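You operate a simulated robot arm through the tools that you are given. There is no shell and no other tool. Be economical: measure what you need, move in short steps, check, and stop when the job is done.

You are at the controls of a simulated robot arm. One attempt, no reset.

Task
Charge the red cube light to 100% in well A, switch off and shut it in the blue box.
Fine: dock it and lift it out only while the charger is off; leave the other lights and the dial alone.

Only the result counts: the job must be done as asked and must still hold three seconds after the hand-in. Knocking over, shifting, dropping, spilling or breaking anything else fails it.

Robot
A 6-joint arm with a two-finger parallel gripper, fixed in place. Base frame: the origin is at the foot of the arm, x ahead of it, y to its left, z up. Lengths are in m, angles in rad, forces in N, time in s.
With the tool pointing down near the work surface it reaches from about 0.24 to 0.64 m from the base axis. Its first joint turns from -1.152 to 1.152 rad. Payload 2.7 kg.
Tool frame: the origin (TCP) lies between the finger pads and is the grasp point; the fingertips stand 0.023 m ahead of it; z points along the fingers, y is the line along which they close. The gripper opens to 0.094 m. The fingers are 0.038 m wide and 0.01 m thick; the gripper's body (0.054 by 0.096 m) begins 0.039 m behind the TCP.
Orientation is that of the tool frame in the base frame, as a unit quaternion [x, y, z, w]. With the fingers straight down and closing along the base's y, the tool's x points along the base's -x, its y along +y and its z along -z.

Tools
- The arm moves only by the tool send_rows. Its argument "commands" is a list of rows, each an object of numbers (a shift or turn left out is 0, a gripper value left out holds the last): "ax", "ay", "az": the turn, a rotation vector about the tool's x, y, z in units of 8 degrees (1.0 is 8 degrees); "tx", "ty", "tz": the shift along the tool's x, y, z in units of 40 mm (1.0 is 40 mm); "claw": the gripper command, from -1 (fully open) to 1 (shut), values between in proportion. In form: [{"ax": .., "ay": .., "az": .., "tx": .., "ty": .., "tz": .., "claw": ..}, ...]. A call has 1 to 20 rows; each row shifts and turns the commanded pose from where the row before left it, along the tool's axes as they then stand. A call with a number of a shift or a turn outside -1 to 1 is refused whole. Rows are played at 5 a second. More than 0.05 m and 0.15 rad between two rows, or a gripper value outside its range, and nothing of the call is played. Where a pose cannot be reached the arm comes as near as it can. A force on the tool above 40 N (or 10 N above the force at the start of the call, whichever is more), or a blocked arm, ends the call early, and 0.2 s more pass. The fingers move at their own pace (about 0.045 m/s each) and stop on an object; they squeeze with about 23 N. The grip force told is the motor's: it shows also when the fingers shut on nothing. Time passes only in rows, and 0.2 s behind the last, so rows that do not move let the fingers close. It gives the time, the measured TCP pose, the force on the tool (base axes), the opening and the grip force at its end, in the units of the frame above (readings bear some noise).
- Cameras (640 x 400 px; columns grow to the right, rows downward): "scene" is fixed at [0.0564, -0.4022, 1.4129]; the picture's right is [0.89, -0.46, 0.00], its down [-0.21, -0.41, -0.89] and it looks along [0.41, 0.79, -0.46] (base axes); focal length 325 px, centre (320, 200). "wrist" rides on the gripper at [0.086, 0.016, -0.075] in the tool frame; the picture's right is [-0.18, 0.98, 0.00], its down [-0.58, -0.11, -0.81] and it looks along [-0.79, -0.15, 0.59] (tool axes); focal length 243 px, centre (320, 200). There is no depth. A picture from a camera that has moved, and an enlarged one, comes with that camera's place and axes in the base frame and with its lens. The place of the scene camera against the robot may be out by one fixed shift of up to 0.025 m in any direction.
- camera(camera): a new picture of that camera. It takes no simulated time.
- close_up(camera, box): a new picture of the part [left, top, right, bottom] of that camera's present view, enlarged. It takes no simulated time.
- job_done(): hands the job in; it is judged then, once.

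Go step by step. Nothing tells you positions but the pictures and the camera data: compare them with the known pose of the tool, close in by small moves and look again before you grip or let go. The budget is 120 turns and 84 pictures, counting those below and the enlarged ones. Unless the task says otherwise, let go and move clear before handing in, and close with one line.

The tools are called after "Emit:" by a JSON object that holds its "op" and its "data". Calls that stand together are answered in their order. send_rows: Moves the arm, as the interface text tells. Its arguments: {"type":"object","properties":{"commands":{"type":"array","items":{"type":"object","properties":{"ax":{"type":"number"},"ay":{"type":"number"},"az":{"type":"number"},"tx":{"type":"number"},"ty":{"type":"number"},"tz":{"type":"number"},"claw":{"type":"number"}}}}},"required":["commands"]} The other tools are called the same way: camera (camera) takes a picture; close_up (camera, box) takes an enlarged picture of a part of a camera's view; job_done () hands the job in.

At the start:

```text
clock: 0.0
tool_pos: [0.3483, -0.0153, 1.1988]
ee_rot: [0.0, 1.0, 0.0, 0.001]
contact_force: [-0.8, -0.3, 0.0]
finger_gap: 0.0941
gripper_force: 0.0
```

scene: 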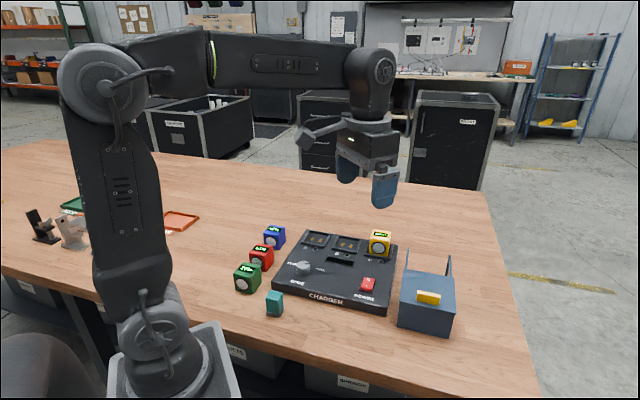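
wrist: 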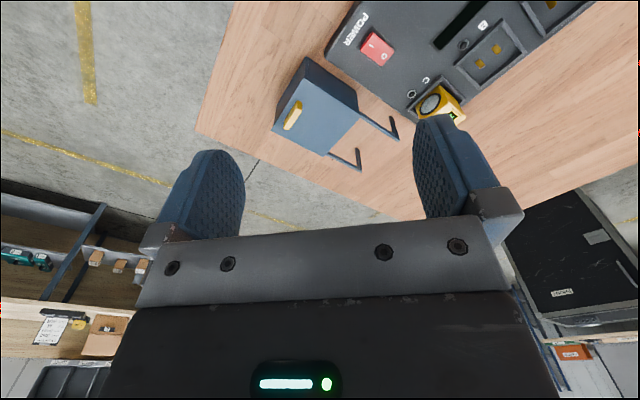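

I see the charger panel with a power rocker and a dial, the red/blue/green lights to its left, a yellow one on the charger, and the blue box to the right. I'll take enlarged views first.

Emit:
{"op": "close_up", "data": {"camera": "scene", "box": [220, 210, 400, 322]}}

Emit:
{"op": "close_up", "data": {"camera": "scene", "box": [340, 220, 480, 340]}}

```text
3.56 times, centred on (310, 266) of scene
camera zoom: at [0.0564, -0.4022, 1.4129], right [0.89, -0.46, 0.0], down [-0.21, -0.41, -0.89], along [0.41, 0.79, -0.46], focal length 1154 px, centre (356, -35)
```

zoom: 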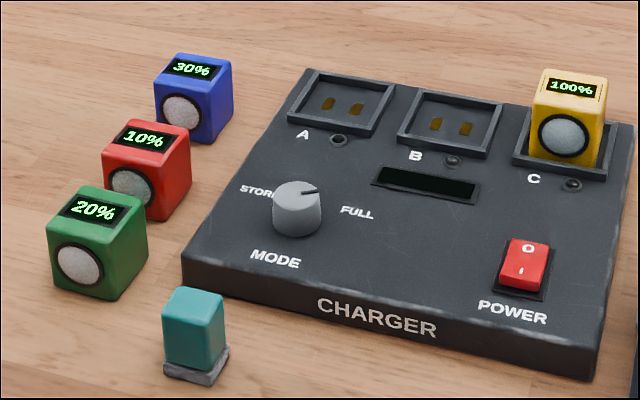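

```text
3.33 times, centred on (410, 280) of scene
camera zoom: at [0.0564, -0.4022, 1.4129], right [0.89, -0.46, 0.0], down [-0.21, -0.41, -0.89], along [0.41, 0.79, -0.46], focal length 1082 px, centre (20, -67)
```

zoom: 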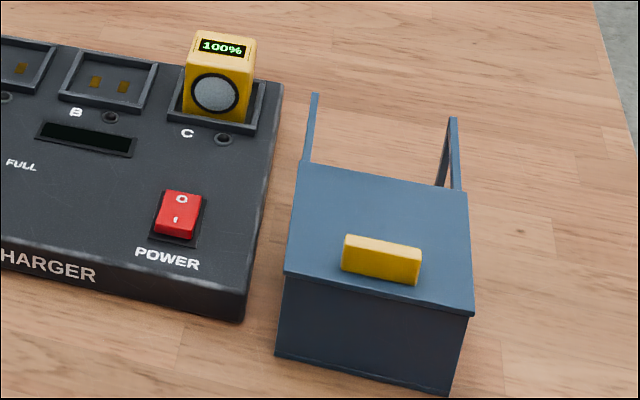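

The charger looks off (display dark) and the cubes are lined up with the charger, turned about 41° from base x. I'll move above the red cube, turn the tool to match and look with the wrist camera.

Emit:
{"op": "send_rows", "data": {"commands": [{"tx": 0.25, "ty": 0.76, "tz": 0.35}, {"tx": 0.25, "ty": 0.76, "tz": 0.35}, {"tx": 0.25, "ty": 0.76, "tz": 0.35}, {"tx": 0.25, "ty": 0.76, "tz": 0.35}, {"tx": 0.25, "ty": 0.76, "tz": 0.35}, {"tx": 0.25, "ty": 0.76, "tz": 0.35}, {"tx": 0.25, "ty": 0.76, "tz": 0.35}, {"tx": 0.25, "ty": 0.76, "tz": 0.35}, {"tx": 0.25, "ty": 0.76, "tz": 0.35}, {"tx": 0.25, "ty": 0.76, "tz": 0.35}, {"az": -1}, {"az": -1}, {"az": -1}, {"az": -1}, {"az": -1}, {}]}}

Emit:
{"op": "camera", "data": {"camera": "wrist"}}

Emit:
{"op": "camera", "data": {"camera": "scene"}}

```text
clock: 3.4
tool_pos: [0.2484, 0.288, 1.059]
ee_rot: [-0.344, 0.939, 0.001, 0.0]
contact_force: [0.3, 0.0, -0.4]
finger_gap: 0.0939
gripper_force: 0.1
```

```text
79 pictures are left
camera wrist: at [0.1724, 0.2475, 1.1337], right [-0.49, 0.87, 0.0], down [0.51, 0.29, 0.81], along [0.7, 0.4, -0.59], focal length 243 px, centre (320, 200)
```

wrist: 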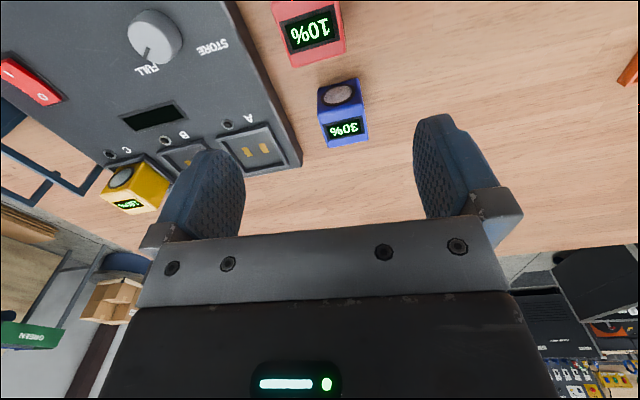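

```text
78 pictures are left
```

scene: 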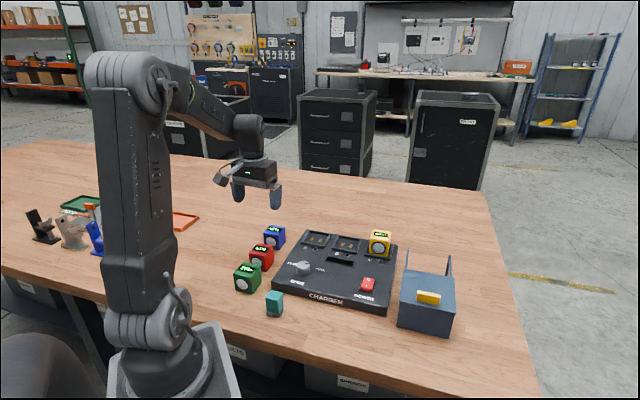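

The view confirms the mode dial points to FULL, and puts the red cube at about (0.243, 0.281). I'll back off along the tool x for a fuller view.

Emit:
{"op": "send_rows", "data": {"commands": [{"tx": 0.9, "az": -0.2}, {"tx": 0.9}, {}]}}

Emit:
{"op": "camera", "data": {"camera": "wrist"}}

Emit:
{"op": "close_up", "data": {"camera": "wrist", "box": [200, 0, 400, 125]}}

```text
clock: 4.2
tool_pos: [0.1948, 0.2424, 1.0586]
ee_rot: [-0.355, 0.935, 0.001, 0.0]
contact_force: [0.3, 0.3, 0.0]
finger_gap: 0.0939
gripper_force: 0.0
```

```text
77 pictures are left
camera wrist: at [0.1195, 0.1993, 1.1337], right [-0.52, 0.86, 0.0], down [0.51, 0.3, 0.81], along [0.69, 0.42, -0.59], focal length 243 px, centre (320, 200)
```

wrist: 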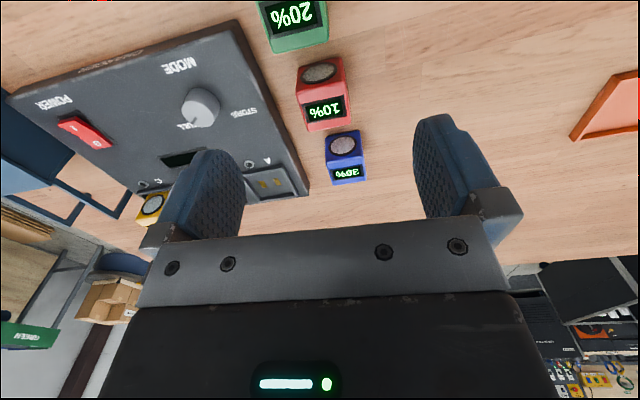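

```text
3.20 times, centred on (300, 62) of wrist
camera zoom: at [0.1195, 0.1993, 1.1337], right [-0.52, 0.86, 0.0], down [0.51, 0.3, 0.81], along [0.69, 0.42, -0.59], focal length 776 px, centre (384, 640)
```

zoom: 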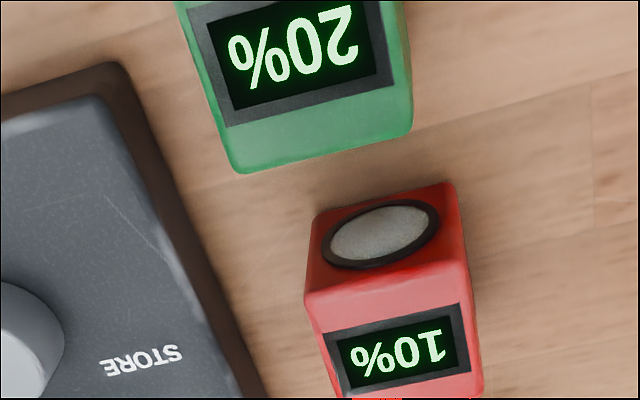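

The red cube is about 48 mm on a side, at about (0.243, 0.280), with green and blue neighbours along the tool's x direction. I'll part-close the fingers to about 64 mm, line up over it and descend part-way.

Emit:
{"op": "send_rows", "data": {"commands": [{"az": -0.2, "claw": -0.36}, {"tx": -0.77, "ty": -0.07}, {"tx": -0.77, "ty": -0.07}, {"tz": 0.6}, {"tz": 0.6}, {"tz": 0.6}, {}]}}

Emit:
{"op": "camera", "data": {"camera": "wrist"}}

Emit:
{"op": "close_up", "data": {"camera": "scene", "box": [200, 160, 360, 300]}}

```text
clock: 5.8
tool_pos: [0.2437, 0.2798, 0.9873]
ee_rot: [-0.367, 0.93, 0.0, 0.0]
contact_force: [-0.4, 0.5, 0.0]
finger_gap: 0.0638
gripper_force: 0.0
```

```text
75 pictures are left
camera wrist: at [0.1699, 0.2345, 1.0616], right [-0.54, 0.84, 0.0], down [0.5, 0.32, 0.81], along [0.68, 0.43, -0.59], focal length 243 px, centre (320, 200)
```

wrist: 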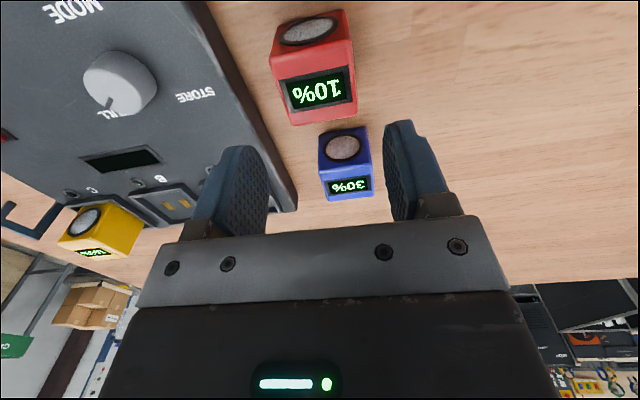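

```text
2.86 times, centred on (280, 230) of scene
camera zoom: at [0.0564, -0.4022, 1.4129], right [0.89, -0.46, 0.0], down [-0.21, -0.41, -0.89], along [0.41, 0.79, -0.46], focal length 927 px, centre (434, 114)
```

zoom: 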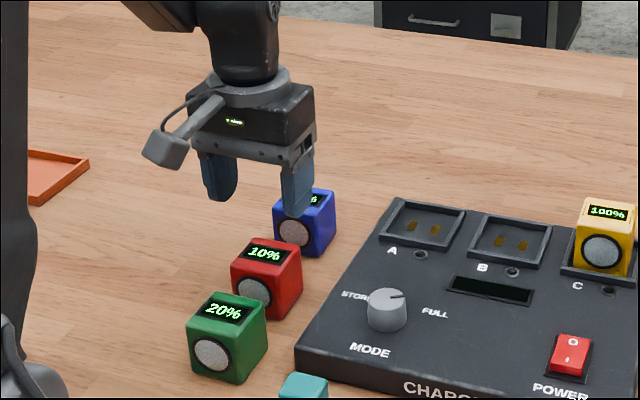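

Lateral alignment looks right; one close look for the cube's centre and turn.

Emit:
{"op": "close_up", "data": {"camera": "wrist", "box": [220, 0, 420, 125]}}

```text
3.20 times, centred on (320, 62) of wrist
camera zoom: at [0.1699, 0.2345, 1.0616], right [-0.54, 0.84, 0.0], down [0.5, 0.32, 0.81], along [0.68, 0.43, -0.59], focal length 776 px, centre (320, 640)
```

zoom: 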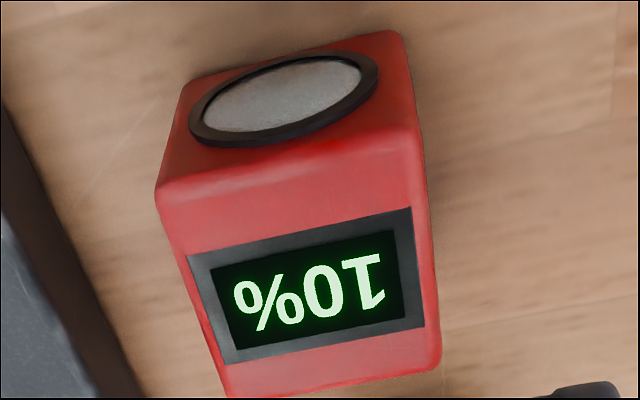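

The cube is centred under the TCP to within 1–2 mm and aligned within 1°. Descending and gripping.

Emit:
{"op": "send_rows", "data": {"commands": [{"tz": 0.75}, {"tz": 0.75}, {"tz": 0.7}, {}]}}

Emit:
{"op": "close_up", "data": {"camera": "scene", "box": [200, 180, 340, 300]}}

Emit:
{"op": "camera", "data": {"camera": "wrist"}}

```text
clock: 6.8
tool_pos: [0.2441, 0.2796, 0.8989]
ee_rot: [-0.369, 0.93, 0.001, 0.001]
contact_force: [-0.1, 0.1, 0.1]
finger_gap: 0.0638
gripper_force: 0.1
```

```text
3.33 times, centred on (270, 240) of scene
camera zoom: at [0.0564, -0.4022, 1.4129], right [0.89, -0.46, 0.0], down [-0.21, -0.41, -0.89], along [0.41, 0.79, -0.46], focal length 1082 px, centre (487, 67)
```

zoom: 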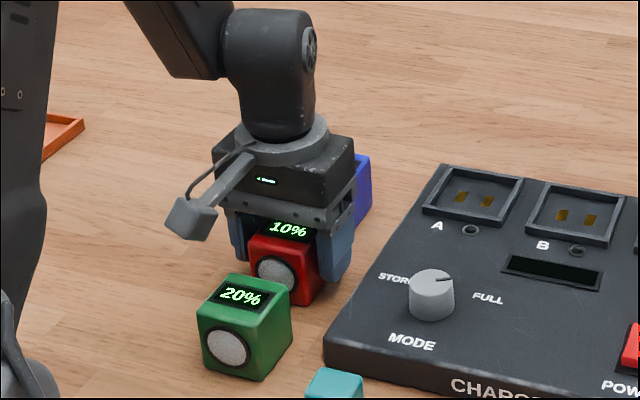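

```text
71 pictures are left
camera wrist: at [0.1704, 0.2339, 0.9736], right [-0.54, 0.84, 0.0], down [0.5, 0.32, 0.81], along [0.68, 0.43, -0.59], focal length 243 px, centre (320, 200)
```

wrist: 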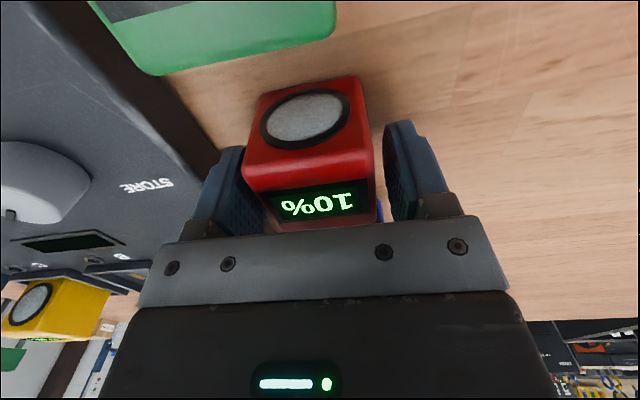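

The fingers straddle the red cube cleanly. I'll close, then lift.

Emit:
{"op": "send_rows", "data": {"commands": [{"claw": 1}, {}, {}, {}]}}

Emit:
{"op": "send_rows", "data": {"commands": [{"tz": -0.5}, {"tz": -0.75}, {"tz": -0.75}, {"tz": -0.75}, {}]}}

Emit:
{"op": "camera", "data": {"camera": "wrist"}}

Emit:
{"op": "camera", "data": {"camera": "scene"}}

```text
clock: 7.8
tool_pos: [0.2444, 0.2795, 0.9]
ee_rot: [-0.368, 0.93, 0.0, -0.001]
contact_force: [-0.2, -0.2, -1.4]
finger_gap: 0.05
gripper_force: 22.7
```

```text
clock: 9.0
tool_pos: [0.2442, 0.2795, 1.0098]
ee_rot: [-0.368, 0.93, 0.0, 0.0]
contact_force: [0.5, 0.4, -2.1]
finger_gap: 0.0498
gripper_force: 23.2
```

```text
70 pictures are left
camera wrist: at [0.1699, 0.2332, 1.0845], right [-0.54, 0.84, 0.0], down [0.5, 0.32, 0.81], along [0.68, 0.43, -0.59], focal length 243 px, centre (320, 200)
```

wrist: 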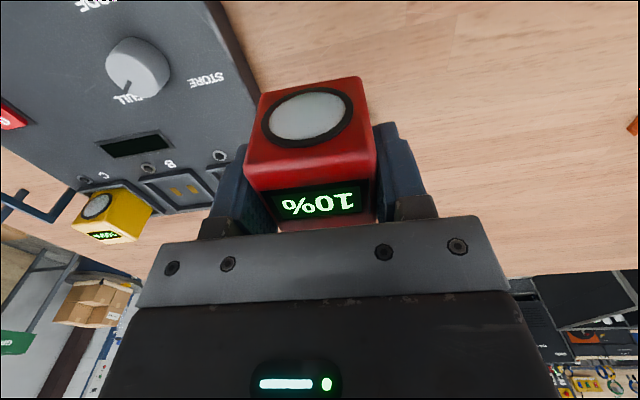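

```text
69 pictures are left
```

scene: 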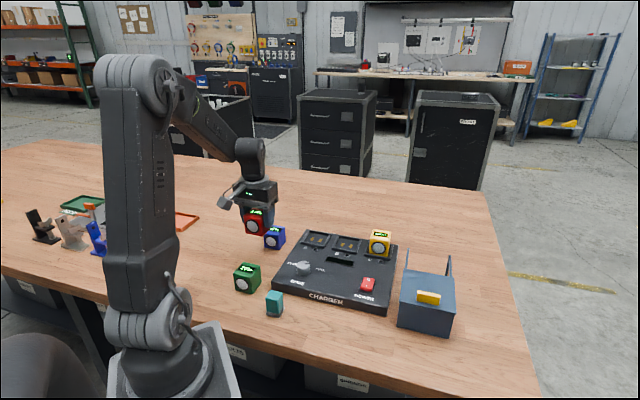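

The red cube is held (50 mm gap) and lifted. I'll move up and towards well A, slightly short of it, so the wrist camera can see the well past the cube.

Emit:
{"op": "send_rows", "data": {"commands": [{"tz": -0.8}, {"tx": -0.4, "ty": -0.53, "tz": -0.3}, {"tx": -0.4, "ty": -0.53, "tz": -0.3}, {"tx": -0.4, "ty": -0.53, "tz": -0.3}, {"tx": -0.4, "ty": -0.53, "tz": -0.3}, {"tx": -0.4, "ty": -0.53}, {}]}}

Emit:
{"op": "camera", "data": {"camera": "wrist"}}

Emit:
{"op": "close_up", "data": {"camera": "wrist", "box": [200, 0, 400, 125]}}

```text
clock: 10.6
tool_pos: [0.3737, 0.2576, 1.0899]
ee_rot: [-0.367, 0.93, 0.0, 0.0]
contact_force: [-0.5, 0.9, -2.3]
finger_gap: 0.0499
gripper_force: 22.9
```

```text
68 pictures are left
camera wrist: at [0.3005, 0.2131, 1.1641], right [-0.54, 0.84, 0.0], down [0.5, 0.32, 0.81], along [0.68, 0.43, -0.59], focal length 243 px, centre (320, 200)
```

wrist: 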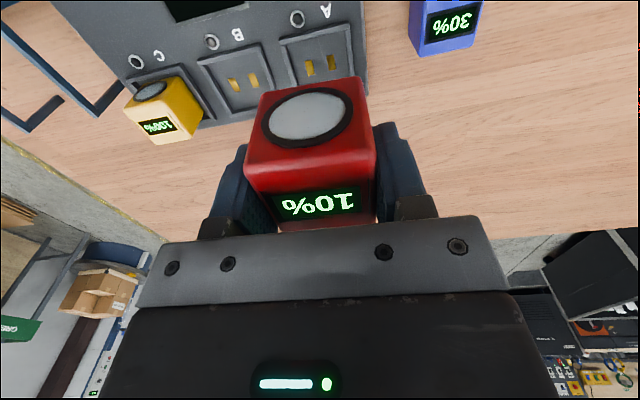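

```text
3.20 times, centred on (300, 62) of wrist
camera zoom: at [0.3005, 0.2131, 1.1641], right [-0.54, 0.84, 0.0], down [0.5, 0.32, 0.81], along [0.68, 0.43, -0.59], focal length 776 px, centre (384, 640)
```

zoom: 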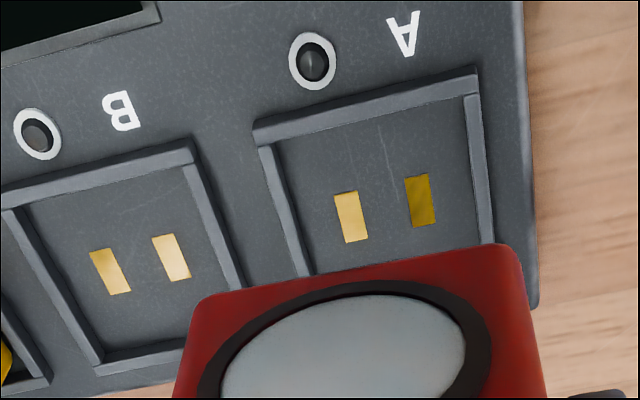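

Well A's contacts are in view at roughly (0.409, 0.282), but the charger's deck height is uncertain. I'll take a second view from the side and lower to triangulate.

Emit:
{"op": "send_rows", "data": {"commands": [{"ty": 0.8, "tz": 0.5}, {"ty": 0.8, "tz": 0.5}, {"ty": 0.4, "tz": 0.5}, {"tz": 0.3}, {}]}}

Emit:
{"op": "camera", "data": {"camera": "wrist"}}

Emit:
{"op": "close_up", "data": {"camera": "wrist", "box": [40, 0, 260, 138]}}

```text
clock: 11.8
tool_pos: [0.3196, 0.3166, 1.0173]
ee_rot: [-0.368, 0.93, 0.0, 0.002]
contact_force: [0.6, -0.2, -2.5]
finger_gap: 0.0499
gripper_force: 23.1
```

```text
66 pictures are left
camera wrist: at [0.2451, 0.2708, 1.0917], right [-0.54, 0.84, 0.0], down [0.5, 0.32, 0.81], along [0.68, 0.43, -0.59], focal length 243 px, centre (320, 200)
```

wrist: 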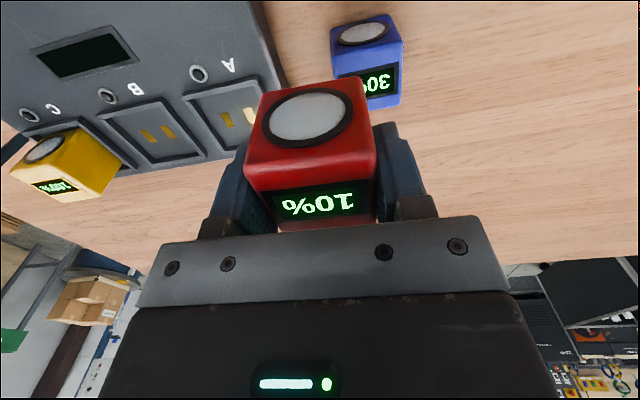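

```text
2.90 times, centred on (150, 69) of wrist
camera zoom: at [0.2451, 0.2708, 1.0917], right [-0.54, 0.84, 0.0], down [0.5, 0.32, 0.81], along [0.68, 0.43, -0.59], focal length 703 px, centre (813, 580)
```

zoom: 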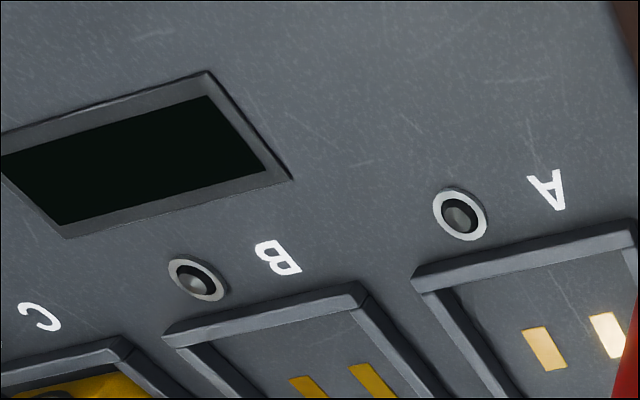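

Triangulating the contacts gives the well centre at about (0.407, 0.2815) with the floor at z ≈ 0.888. I'll hover the cube there just above the rim and check.

Emit:
{"op": "send_rows", "data": {"commands": [{"tx": -0.34, "ty": -0.71, "az": -0.08}, {"tx": -0.34, "ty": -0.71}, {"tx": -0.35, "ty": -0.71}, {"tz": 0.6}, {"tz": 0.6}, {}]}}

Emit:
{"op": "camera", "data": {"camera": "wrist"}}

Emit:
{"op": "close_up", "data": {"camera": "scene", "box": [270, 190, 400, 290]}}

```text
clock: 13.2
tool_pos: [0.4075, 0.2822, 0.9696]
ee_rot: [-0.373, 0.928, 0.0, 0.0]
contact_force: [-0.1, -0.2, -1.9]
finger_gap: 0.0499
gripper_force: 23.3
```

```text
64 pictures are left
camera wrist: at [0.3329, 0.2369, 1.0438], right [-0.55, 0.84, 0.0], down [0.49, 0.32, 0.81], along [0.67, 0.44, -0.59], focal length 243 px, centre (320, 200)
```

wrist: 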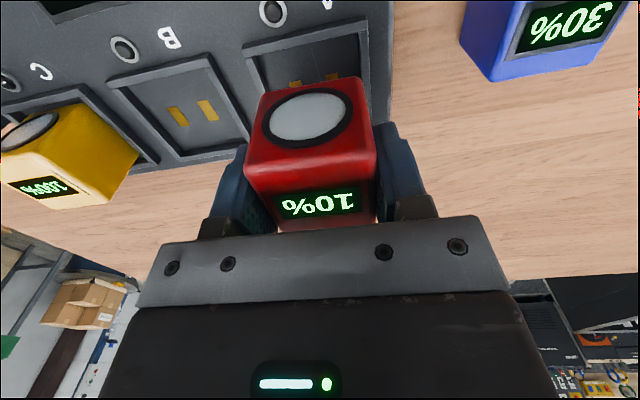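

```text
4.00 times, centred on (335, 240) of scene
camera zoom: at [0.0564, -0.4022, 1.4129], right [0.89, -0.46, 0.0], down [-0.21, -0.41, -0.89], along [0.41, 0.79, -0.46], focal length 1298 px, centre (260, 40)
```

zoom: 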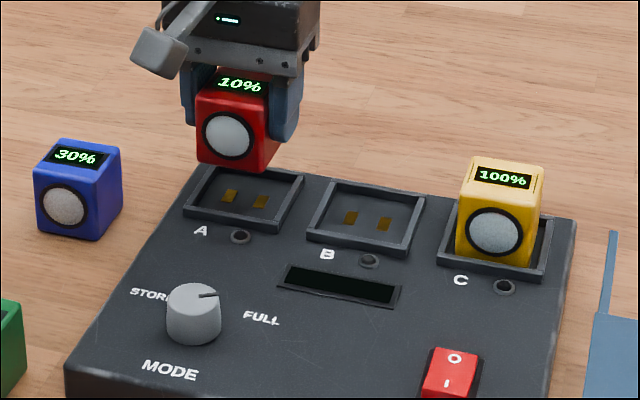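

The cube hangs squarely above well A. Lowering in small steps until it seats.

Emit:
{"op": "send_rows", "data": {"commands": [{"tz": 0.35}, {"tz": 0.35}, {"tz": 0.1}, {}]}}

Emit:
{"op": "close_up", "data": {"camera": "scene", "box": [270, 190, 400, 290]}}

```text
clock: 14.2
tool_pos: [0.4086, 0.2828, 0.9386]
ee_rot: [-0.373, 0.928, 0.0, 0.001]
contact_force: [-0.8, -0.2, -2.0]
finger_gap: 0.05
gripper_force: 23.2
```

```text
4.00 times, centred on (335, 240) of scene
camera zoom: at [0.0564, -0.4022, 1.4129], right [0.89, -0.46, 0.0], down [-0.21, -0.41, -0.89], along [0.41, 0.79, -0.46], focal length 1298 px, centre (260, 40)
```

zoom: 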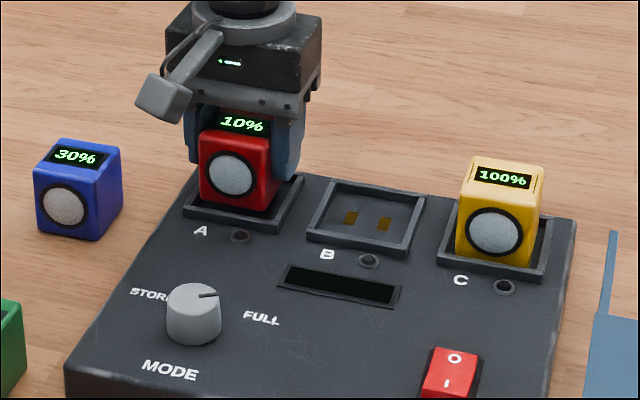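

Emit:
{"op": "send_rows", "data": {"commands": [{"tz": 0.1}, {"tz": 0.1}, {"tz": 0.05}, {}]}}

Emit:
{"op": "send_rows", "data": {"commands": [{"tz": 0.05}, {"tz": 0.04}, {}]}}

Emit:
{"op": "close_up", "data": {"camera": "scene", "box": [290, 210, 355, 260]}}

```text
clock: 15.2
tool_pos: [0.4088, 0.283, 0.9272]
ee_rot: [-0.373, 0.928, 0.0, 0.002]
contact_force: [-5.5, -4.1, 18.6]
finger_gap: 0.0499
gripper_force: 22.6
```

```text
clock: 16.0
tool_pos: [0.4083, 0.2824, 0.9255]
ee_rot: [-0.373, 0.928, 0.0, 0.003]
contact_force: [4.0, 1.4, 20.1]
finger_gap: 0.0499
gripper_force: 22.8
```

```text
8.00 times, centred on (322, 235) of scene
camera zoom: at [0.0562, -0.4024, 1.4128], right [0.89, -0.46, 0.0], down [-0.21, -0.41, -0.89], along [0.41, 0.79, -0.46], focal length 2597 px, centre (300, -80)
```

zoom: 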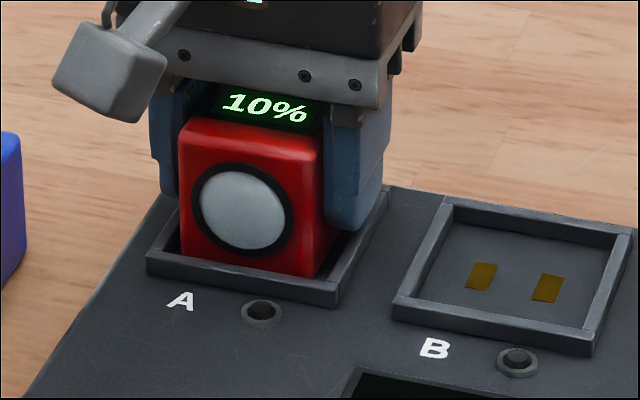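

The cube has bottomed out (20 N upward). I'll relieve the press slightly, open a little and rise straight up.

Emit:
{"op": "send_rows", "data": {"commands": [{"tz": -0.08}, {"claw": -0.4}, {}, {}]}}

Emit:
{"op": "send_rows", "data": {"commands": [{"tz": -0.5}, {"tz": -0.75}, {"tz": -0.75}, {"tz": -0.75}, {"tz": -0.75}, {}]}}

Emit:
{"op": "close_up", "data": {"camera": "scene", "box": [270, 210, 400, 310]}}

Emit:
{"op": "camera", "data": {"camera": "wrist"}}

```text
clock: 17.0
tool_pos: [0.4074, 0.2826, 0.9268]
ee_rot: [-0.373, 0.928, -0.001, 0.0]
contact_force: [-0.1, 0.1, -0.2]
finger_gap: 0.0657
gripper_force: 0.1
```

```text
clock: 18.4
tool_pos: [0.4067, 0.2817, 1.068]
ee_rot: [-0.373, 0.928, 0.001, 0.001]
contact_force: [-0.2, 0.6, 0.6]
finger_gap: 0.0659
gripper_force: 0.0
```

```text
4.00 times, centred on (335, 260) of scene
camera zoom: at [0.0564, -0.4022, 1.4129], right [0.89, -0.46, 0.0], down [-0.21, -0.41, -0.89], along [0.41, 0.79, -0.46], focal length 1298 px, centre (260, -40)
```

zoom: 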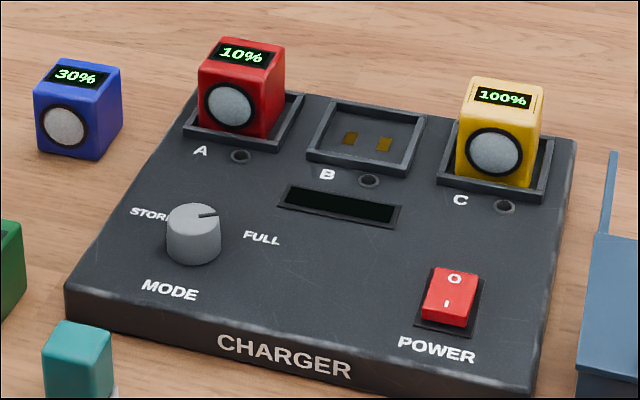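

```text
59 pictures are left
camera wrist: at [0.3344, 0.236, 1.143], right [-0.55, 0.84, 0.0], down [0.49, 0.32, 0.81], along [0.68, 0.44, -0.59], focal length 243 px, centre (320, 200)
```

wrist: 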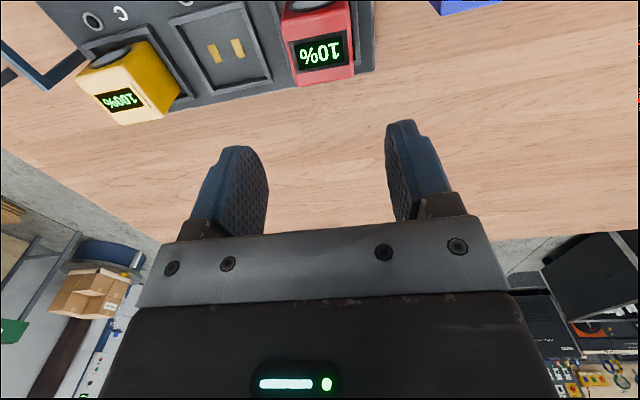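

The red cube is seated like the yellow one. Next the power rocker: its "I" end (front) sits proud, so I'll close the fingers and move above it to measure.

Emit:
{"op": "send_rows", "data": {"commands": [{"tx": 0.7, "ty": -0.636, "claw": 1}, {"tx": 0.7, "ty": -0.636}, {"tx": 0.7, "ty": -0.636}, {"tx": 0.7, "ty": -0.636}, {"tx": 0.7, "ty": -0.636}, {"tx": 0.7, "ty": -0.636}, {"tx": 0.7, "ty": -0.636}, {}]}}

Emit:
{"op": "camera", "data": {"camera": "wrist"}}

Emit:
{"op": "close_up", "data": {"camera": "wrist", "box": [220, 0, 420, 125]}}

```text
clock: 20.2
tool_pos: [0.388, 0.0173, 1.0658]
ee_rot: [-0.374, 0.927, 0.0, 0.001]
contact_force: [0.2, -0.1, 0.1]
finger_gap: 0.0
gripper_force: 22.7
```

```text
58 pictures are left
camera wrist: at [0.314, -0.0284, 1.1408], right [-0.55, 0.84, 0.0], down [0.49, 0.32, 0.81], along [0.68, 0.44, -0.59], focal length 243 px, centre (320, 200)
```

wrist: 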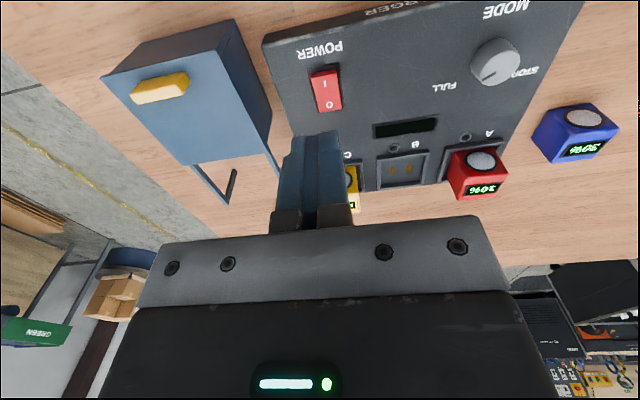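

```text
3.20 times, centred on (320, 62) of wrist
camera zoom: at [0.314, -0.0284, 1.1408], right [-0.55, 0.84, 0.0], down [0.49, 0.32, 0.81], along [0.68, 0.44, -0.59], focal length 776 px, centre (320, 640)
```

zoom: 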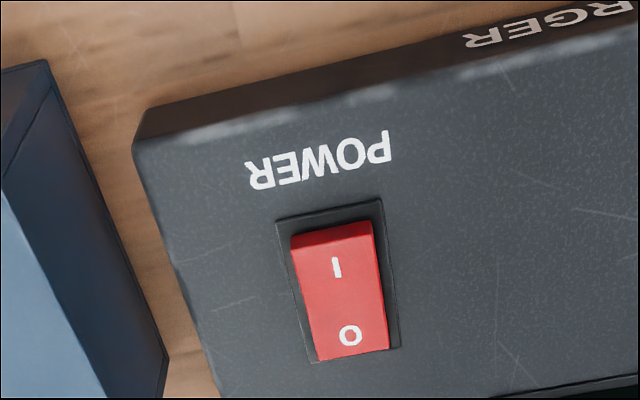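

The rocker centre is around (0.426, 0.055), with its "I" end raised (off). I'll tilt the closed fingers so one tip corner leads, and hover over the "I" half.

Emit:
{"op": "send_rows", "data": {"commands": [{"tx": -0.76, "tz": 0.5}, {"tz": 0.8}, {"tz": 0.8}, {"tz": 0.6}, {"ay": 1}, {"ay": 1}, {}]}}

Emit:
{"op": "close_up", "data": {"camera": "scene", "box": [270, 210, 400, 310]}}

Emit:
{"op": "camera", "data": {"camera": "wrist"}}

```text
clock: 21.8
tool_pos: [0.4106, 0.039, 0.9598]
ee_rot: [-0.369, 0.919, -0.052, -0.129]
contact_force: [0.0, -0.7, 0.5]
finger_gap: 0.0
gripper_force: 22.9
```

```text
4.00 times, centred on (335, 260) of scene
camera zoom: at [0.0564, -0.4022, 1.4129], right [0.89, -0.46, 0.0], down [-0.21, -0.41, -0.89], along [0.41, 0.79, -0.46], focal length 1298 px, centre (260, -40)
```

zoom: 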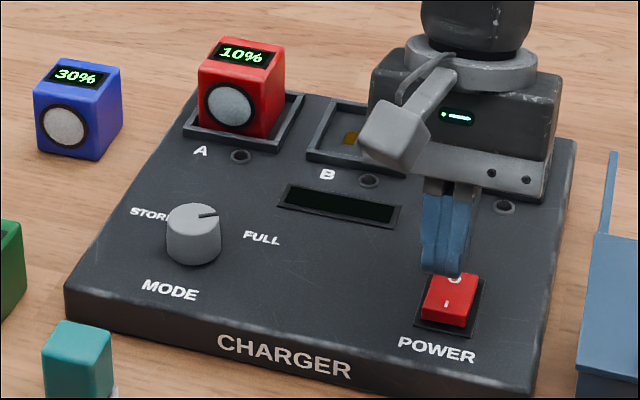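

```text
55 pictures are left
camera wrist: at [0.3551, 0.0092, 1.0541], right [-0.55, 0.83, -0.05], down [0.64, 0.46, 0.61], along [0.53, 0.31, -0.79], focal length 243 px, centre (320, 200)
```

wrist: 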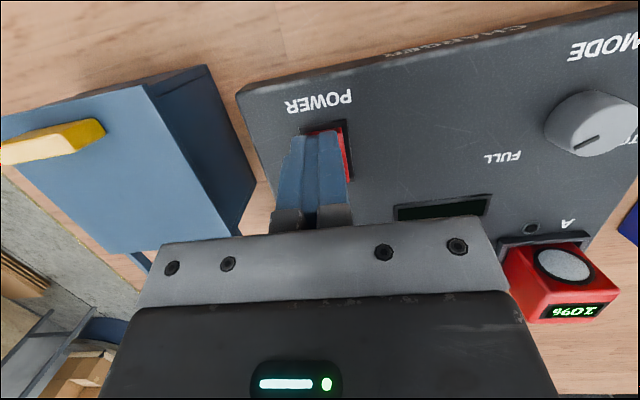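

The fingertip is above the "I" half and the tilt is as intended. Lowering straight down in base z, in small steps while watching the force.

Emit:
{"op": "send_rows", "data": {"commands": [{"tx": -0.14, "tz": 0.48}, {"tx": -0.028, "tz": 0.096}, {"tx": -0.028, "tz": 0.096}, {}]}}

Emit:
{"op": "close_up", "data": {"camera": "scene", "box": [330, 230, 400, 310]}}

```text
clock: 22.8
tool_pos: [0.4121, 0.038, 0.9313]
ee_rot: [-0.369, 0.919, -0.052, -0.128]
contact_force: [-1.0, -0.6, -0.4]
finger_gap: 0.0001
gripper_force: 23.0
```

```text
5.00 times, centred on (365, 270) of scene
camera zoom: at [0.0564, -0.4022, 1.4129], right [0.89, -0.46, 0.0], down [-0.21, -0.41, -0.89], along [0.41, 0.79, -0.46], focal length 1623 px, centre (95, -150)
```

zoom: 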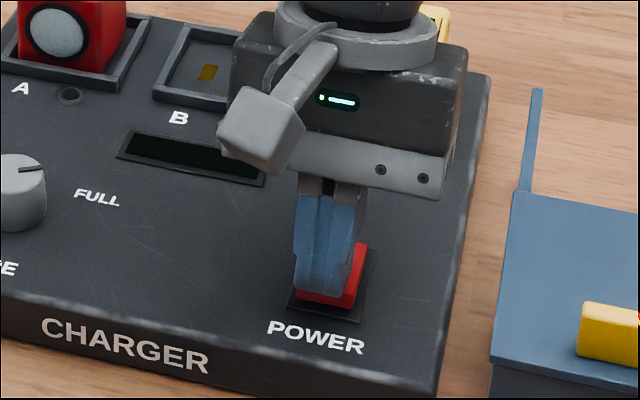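

Emit:
{"op": "send_rows", "data": {"commands": [{"tx": -0.028, "tz": 0.096}, {"tx": -0.014, "tz": 0.048}, {"tx": -0.014, "tz": 0.048}, {}]}}

Emit:
{"op": "close_up", "data": {"camera": "scene", "box": [270, 210, 400, 310]}}

```text
clock: 23.9
tool_pos: [0.4111, 0.0386, 0.9258]
ee_rot: [-0.37, 0.919, -0.054, -0.128]
contact_force: [-3.6, -1.1, 5.9]
finger_gap: 0.0001
gripper_force: 22.7
stopped in row 4: the force on the tool passed its limit (the readings are from after the stop); the commanded pose is now the measured one
```

```text
4.00 times, centred on (335, 260) of scene
camera zoom: at [0.0562, -0.4022, 1.4129], right [0.89, -0.46, 0.0], down [-0.21, -0.41, -0.89], along [0.41, 0.79, -0.46], focal length 1298 px, centre (260, -40)
```

zoom: 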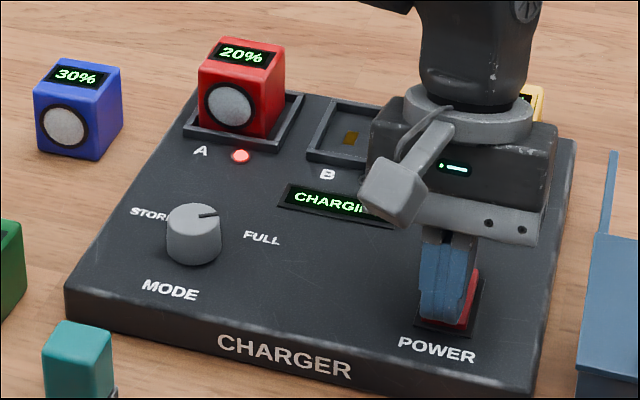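

The charger is on: the LED is lit, the display reads "CHARGING" and red is at 20%. I'll lift clear and wait.

Emit:
{"op": "send_rows", "data": {"commands": [{"tx": 0.14, "tz": -0.48}, {"tx": 0.14, "tz": -0.48}, {"ay": -1}, {"ay": -1}, {"ay": -1}, {"ay": -1}, {}]}}

Emit:
{"op": "close_up", "data": {"camera": "scene", "box": [270, 210, 400, 310]}}

```text
clock: 25.5
tool_pos: [0.4119, 0.039, 0.9638]
ee_rot: [-0.369, 0.918, 0.052, 0.132]
contact_force: [-0.1, 0.0, 0.3]
finger_gap: 0.0
gripper_force: 23.3
```

```text
4.00 times, centred on (335, 260) of scene
camera zoom: at [0.0563, -0.4022, 1.4129], right [0.89, -0.46, 0.0], down [-0.21, -0.41, -0.89], along [0.41, 0.79, -0.46], focal length 1298 px, centre (260, -40)
```

zoom: 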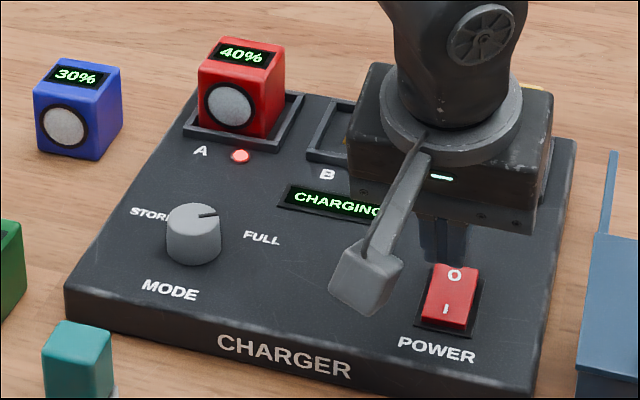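

At 40% and rising about 10% per 0.8 s. Meanwhile I'll place the tilted tip above the "O" half.

Emit:
{"op": "send_rows", "data": {"commands": [{"tx": -0.53, "tz": 0.15}, {"tx": -0.53, "tz": 0.15}, {}, {}, {}]}}

Emit:
{"op": "close_up", "data": {"camera": "scene", "box": [270, 210, 400, 310]}}

```text
clock: 26.7
tool_pos: [0.4433, 0.069, 0.9665]
ee_rot: [-0.37, 0.918, 0.051, 0.131]
contact_force: [-0.8, 0.0, -0.5]
finger_gap: 0.0004
gripper_force: 23.1
```

```text
4.00 times, centred on (335, 260) of scene
camera zoom: at [0.0564, -0.4022, 1.4129], right [0.89, -0.46, 0.0], down [-0.21, -0.41, -0.89], along [0.41, 0.79, -0.46], focal length 1298 px, centre (260, -40)
```

zoom: 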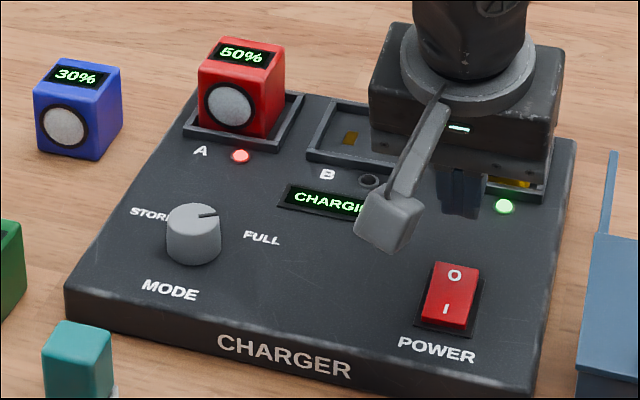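

Emit:
{"op": "send_rows", "data": {"commands": [{}, {}, {}, {}, {}, {}, {}, {}, {}, {}, {}, {}, {}, {}, {}, {}, {}, {}, {}]}}

Emit:
{"op": "close_up", "data": {"camera": "scene", "box": [270, 210, 400, 310]}}

```text
clock: 30.7
tool_pos: [0.4425, 0.0704, 0.9652]
ee_rot: [-0.37, 0.918, 0.051, 0.131]
contact_force: [-0.4, 0.3, 0.4]
finger_gap: 0.0003
gripper_force: 23.1
```

```text
4.00 times, centred on (335, 260) of scene
camera zoom: at [0.0564, -0.4022, 1.4129], right [0.89, -0.46, 0.0], down [-0.21, -0.41, -0.89], along [0.41, 0.79, -0.46], focal length 1298 px, centre (260, -40)
```

zoom: 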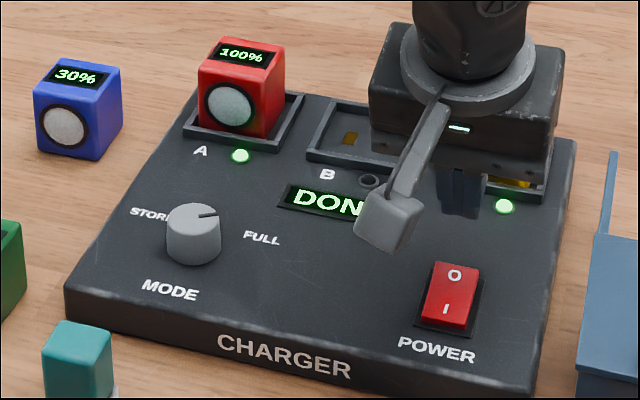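

Red is at 100% with "DONE" shown. Pressing the "O" half now.

Emit:
{"op": "send_rows", "data": {"commands": [{"tx": 0.1, "tz": 0.34}, {"tx": 0.1, "tz": 0.34}, {"tx": 0.028, "tz": 0.096}, {"tx": 0.028, "tz": 0.096}, {"tx": 0.014, "tz": 0.048}, {"tx": 0.014, "tz": 0.048}, {}]}}

Emit:
{"op": "close_up", "data": {"camera": "scene", "box": [270, 210, 400, 310]}}

```text
clock: 32.3
tool_pos: [0.4432, 0.0686, 0.9254]
ee_rot: [-0.37, 0.918, 0.052, 0.131]
contact_force: [-0.5, -0.5, 3.9]
finger_gap: 0.0002
gripper_force: 23.1
```

```text
4.00 times, centred on (335, 260) of scene
camera zoom: at [0.0563, -0.4022, 1.4129], right [0.89, -0.46, 0.0], down [-0.21, -0.41, -0.89], along [0.41, 0.79, -0.46], focal length 1298 px, centre (260, -40)
```

zoom: 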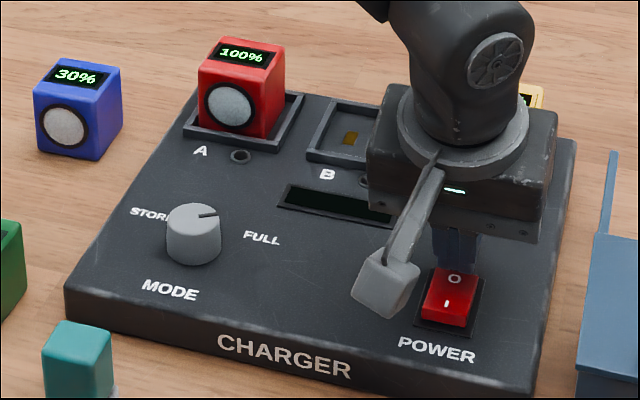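

The charger is off again and red reads 100%. I'll rise, level the tool and go to inspect the blue box.

Emit:
{"op": "send_rows", "data": {"commands": [{"tx": 0.0, "tz": -0.9}, {"tz": -0.9}, {"ay": 1}, {"ay": 1}, {"tz": -0.9}, {"tz": -0.9}, {"tx": 0.7, "ty": -0.7}, {"tx": 0.7, "ty": -0.7}, {"tx": 0.7, "ty": -0.7}, {}]}}

Emit:
{"op": "camera", "data": {"camera": "wrist"}}

Emit:
{"op": "close_up", "data": {"camera": "scene", "box": [370, 240, 480, 340]}}

```text
clock: 34.5
tool_pos: [0.4279, -0.0636, 1.0666]
ee_rot: [-0.373, 0.928, -0.002, 0.002]
contact_force: [0.6, 0.4, -0.1]
finger_gap: 0.0
gripper_force: 22.9
```

```text
48 pictures are left
camera wrist: at [0.3535, -0.1099, 1.1421], right [-0.55, 0.84, 0.0], down [0.49, 0.32, 0.81], along [0.68, 0.44, -0.59], focal length 243 px, centre (320, 200)
```

wrist: 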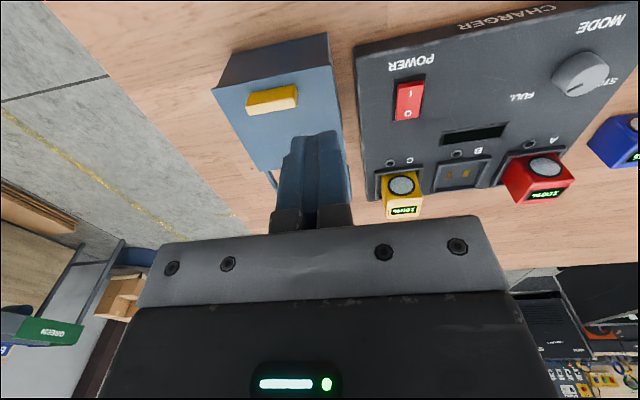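

```text
4.00 times, centred on (425, 290) of scene
camera zoom: at [0.0563, -0.4022, 1.4129], right [0.89, -0.46, 0.0], down [-0.21, -0.41, -0.89], along [0.41, 0.79, -0.46], focal length 1298 px, centre (-100, -160)
```

zoom: 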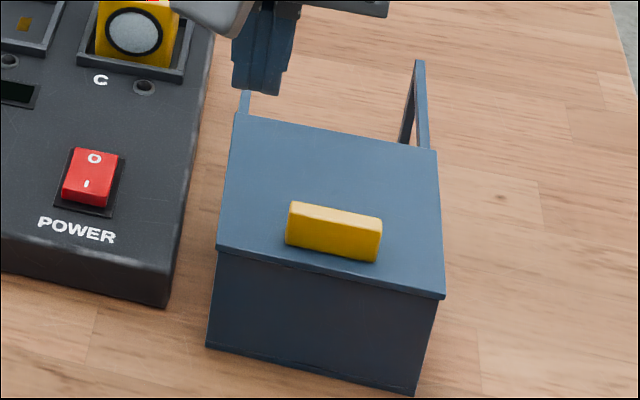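

The box has a sliding lid: two rails with end posts extend behind it, and the yellow bar is its handle. Zooming in to measure.

Emit:
{"op": "close_up", "data": {"camera": "wrist", "box": [190, 20, 390, 145]}}

```text
3.20 times, centred on (290, 82) of wrist
camera zoom: at [0.3535, -0.1099, 1.1421], right [-0.55, 0.84, 0.0], down [0.49, 0.32, 0.81], along [0.68, 0.44, -0.59], focal length 776 px, centre (416, 576)
```

zoom: 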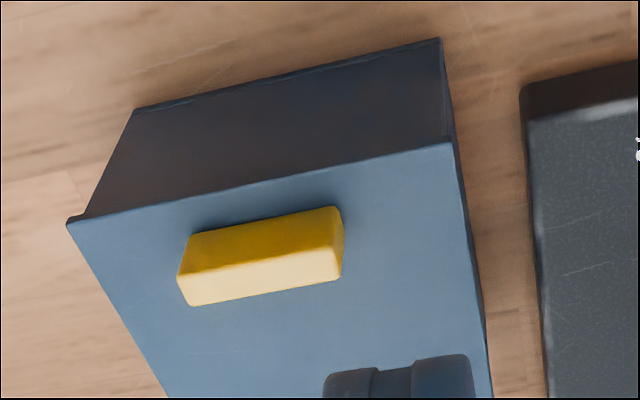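

The box is about 0.105 m wide and aligned with the charger; the lid top is at z ≈ 0.94, and the handle is at (0.473, −0.080) with its top at about 0.959. I'll put the closed fingertips in front of the handle to push the lid back.

Emit:
{"op": "send_rows", "data": {"commands": [{"tx": 0.22, "ty": -0.54, "az": -0.1}, {"tx": 0.22, "ty": -0.54}, {"tz": 0.9}, {"tz": 0.9}, {}]}}

Emit:
{"op": "camera", "data": {"camera": "wrist"}}

Emit:
{"op": "close_up", "data": {"camera": "scene", "box": [370, 240, 480, 340]}}

```text
clock: 35.7
tool_pos: [0.4451, -0.1073, 0.9947]
ee_rot: [-0.379, 0.925, -0.001, 0.002]
contact_force: [-0.5, -0.5, 0.0]
finger_gap: 0.0
gripper_force: 22.9
```

```text
45 pictures are left
camera wrist: at [0.3721, -0.1544, 1.0701], right [-0.56, 0.83, 0.0], down [0.49, 0.33, 0.81], along [0.67, 0.45, -0.59], focal length 243 px, centre (320, 200)
```

wrist: 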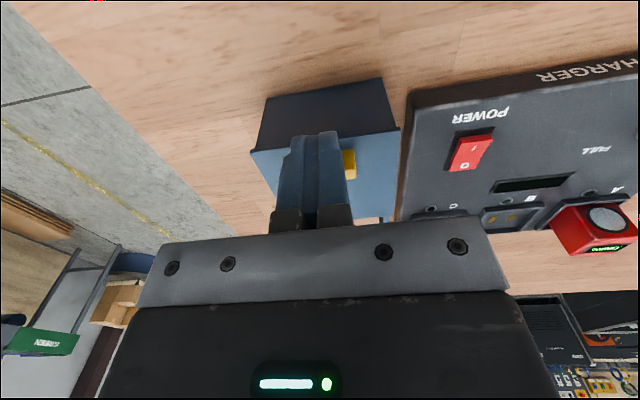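

```text
4.00 times, centred on (425, 290) of scene
camera zoom: at [0.0564, -0.4022, 1.4129], right [0.89, -0.46, 0.0], down [-0.21, -0.41, -0.89], along [0.41, 0.79, -0.46], focal length 1298 px, centre (-100, -160)
```

zoom: 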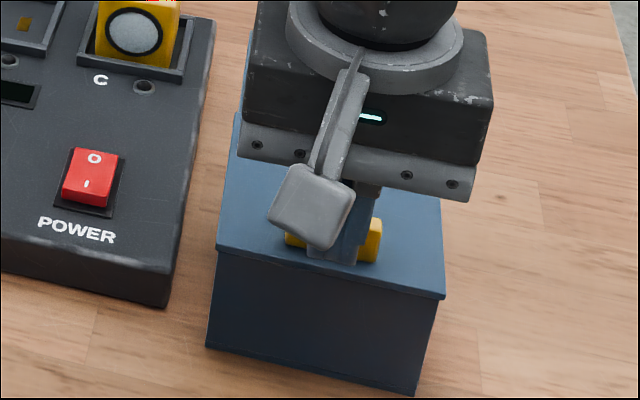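

Emit:
{"op": "send_rows", "data": {"commands": [{"tz": 0.3}, {"tz": 0.15}, {"tz": 0.1}, {}]}}

Emit:
{"op": "close_up", "data": {"camera": "scene", "box": [370, 240, 480, 340]}}

```text
clock: 36.7
tool_pos: [0.4445, -0.1076, 0.9724]
ee_rot: [-0.379, 0.925, -0.001, 0.002]
contact_force: [-0.1, 0.0, 0.2]
finger_gap: 0.0
gripper_force: 22.9
```

```text
4.00 times, centred on (425, 290) of scene
camera zoom: at [0.0564, -0.4022, 1.4129], right [0.89, -0.46, 0.0], down [-0.21, -0.41, -0.89], along [0.41, 0.79, -0.46], focal length 1298 px, centre (-100, -160)
```

zoom: 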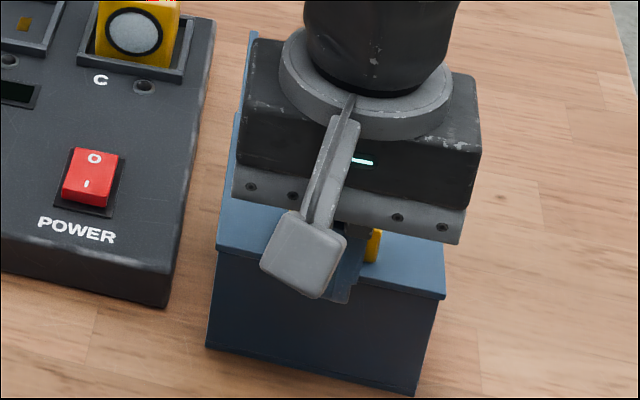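

Fingers are in front of the handle, clear of the lid. Pushing gently backwards.

Emit:
{"op": "send_rows", "data": {"commands": [{"tx": -0.3}, {"tx": -0.3}, {"tx": -0.3}, {"tx": -0.3}, {}]}}

Emit:
{"op": "close_up", "data": {"camera": "scene", "box": [370, 220, 480, 340]}}

```text
clock: 37.9
tool_pos: [0.4788, -0.0734, 0.9728]
ee_rot: [-0.379, 0.925, -0.001, 0.001]
contact_force: [-0.6, 0.8, 0.1]
finger_gap: 0.0001
gripper_force: 23.3
```

```text
3.33 times, centred on (425, 280) of scene
camera zoom: at [0.0564, -0.4022, 1.4129], right [0.89, -0.46, 0.0], down [-0.21, -0.41, -0.89], along [0.41, 0.79, -0.46], focal length 1082 px, centre (-30, -67)
```

zoom: 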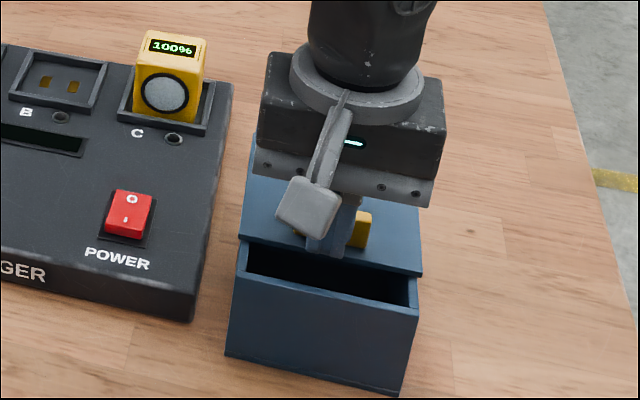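

The lid slides freely. Continuing to full opening.

Emit:
{"op": "send_rows", "data": {"commands": [{"tx": -0.35}, {"tx": -0.35}, {"tx": -0.35}, {"tx": -0.35}, {"tx": -0.3}, {}]}}

Emit:
{"op": "close_up", "data": {"camera": "scene", "box": [370, 220, 480, 340]}}

```text
clock: 39.3
tool_pos: [0.5254, -0.0251, 0.9737]
ee_rot: [-0.38, 0.925, 0.0, 0.0]
contact_force: [-7.0, -3.0, 1.9]
finger_gap: 0.0
gripper_force: 22.7
```

```text
3.33 times, centred on (425, 280) of scene
camera zoom: at [0.0561, -0.4023, 1.4129], right [0.89, -0.46, 0.0], down [-0.21, -0.41, -0.89], along [0.41, 0.79, -0.46], focal length 1082 px, centre (-30, -67)
```

zoom: 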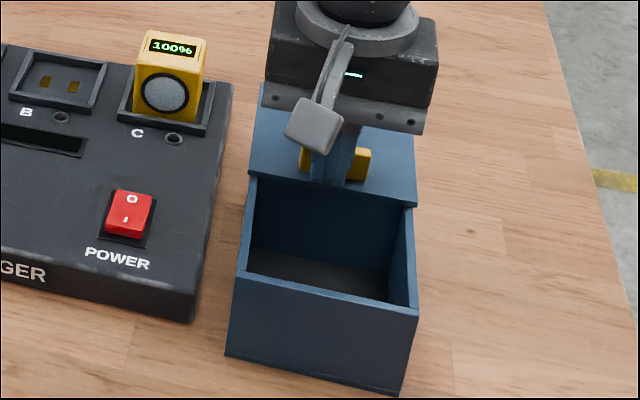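

The lid is fully open (it reached its stop). I'll back off, rise and return above the red cube with the fingers part-open.

Emit:
{"op": "send_rows", "data": {"commands": [{"tx": 0.3}, {"tz": -0.8}, {"tz": -0.8}, {"tz": -0.9}, {"tx": -0.45, "ty": 0.94, "claw": -0.4}, {"tx": -0.45, "ty": 0.94}, {"tx": -0.45, "ty": 0.94}, {"tx": -0.45, "ty": 0.94}, {"tx": -0.45, "ty": 0.94}, {"tx": -0.45, "ty": 0.94}, {"tx": -0.45, "ty": 0.94}, {"tx": -0.45, "ty": 0.94, "az": 0.1}, {}]}}

Emit:
{"op": "camera", "data": {"camera": "scene"}}

Emit:
{"op": "close_up", "data": {"camera": "wrist", "box": [220, 0, 420, 125]}}

```text
clock: 42.1
tool_pos: [0.4097, 0.2814, 1.0705]
ee_rot: [-0.375, 0.927, -0.001, 0.002]
contact_force: [0.8, 0.2, -0.2]
finger_gap: 0.0659
gripper_force: 0.0
```

```text
40 pictures are left
```

scene: 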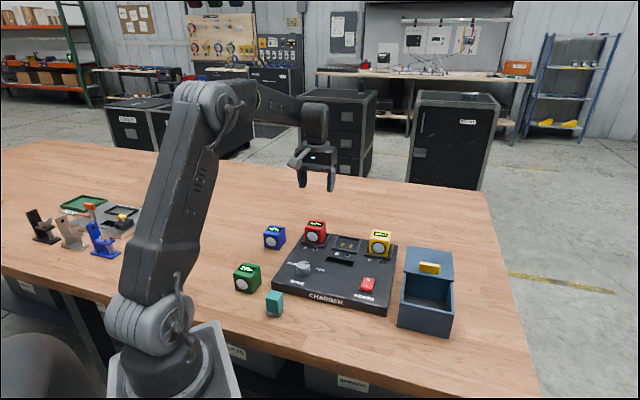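

```text
3.20 times, centred on (320, 62) of wrist
camera zoom: at [0.3359, 0.2359, 1.1456], right [-0.55, 0.84, 0.0], down [0.49, 0.32, 0.81], along [0.68, 0.44, -0.59], focal length 776 px, centre (320, 640)
```

zoom: 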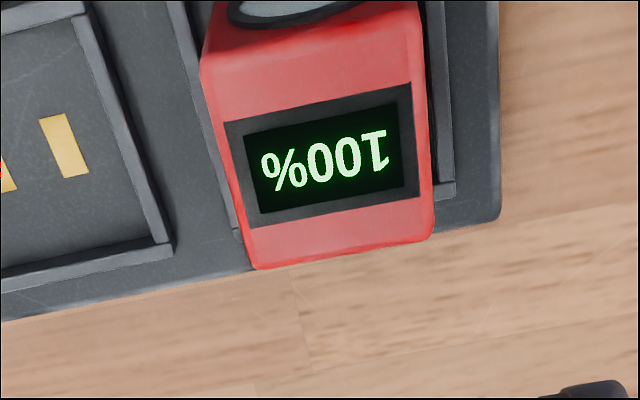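

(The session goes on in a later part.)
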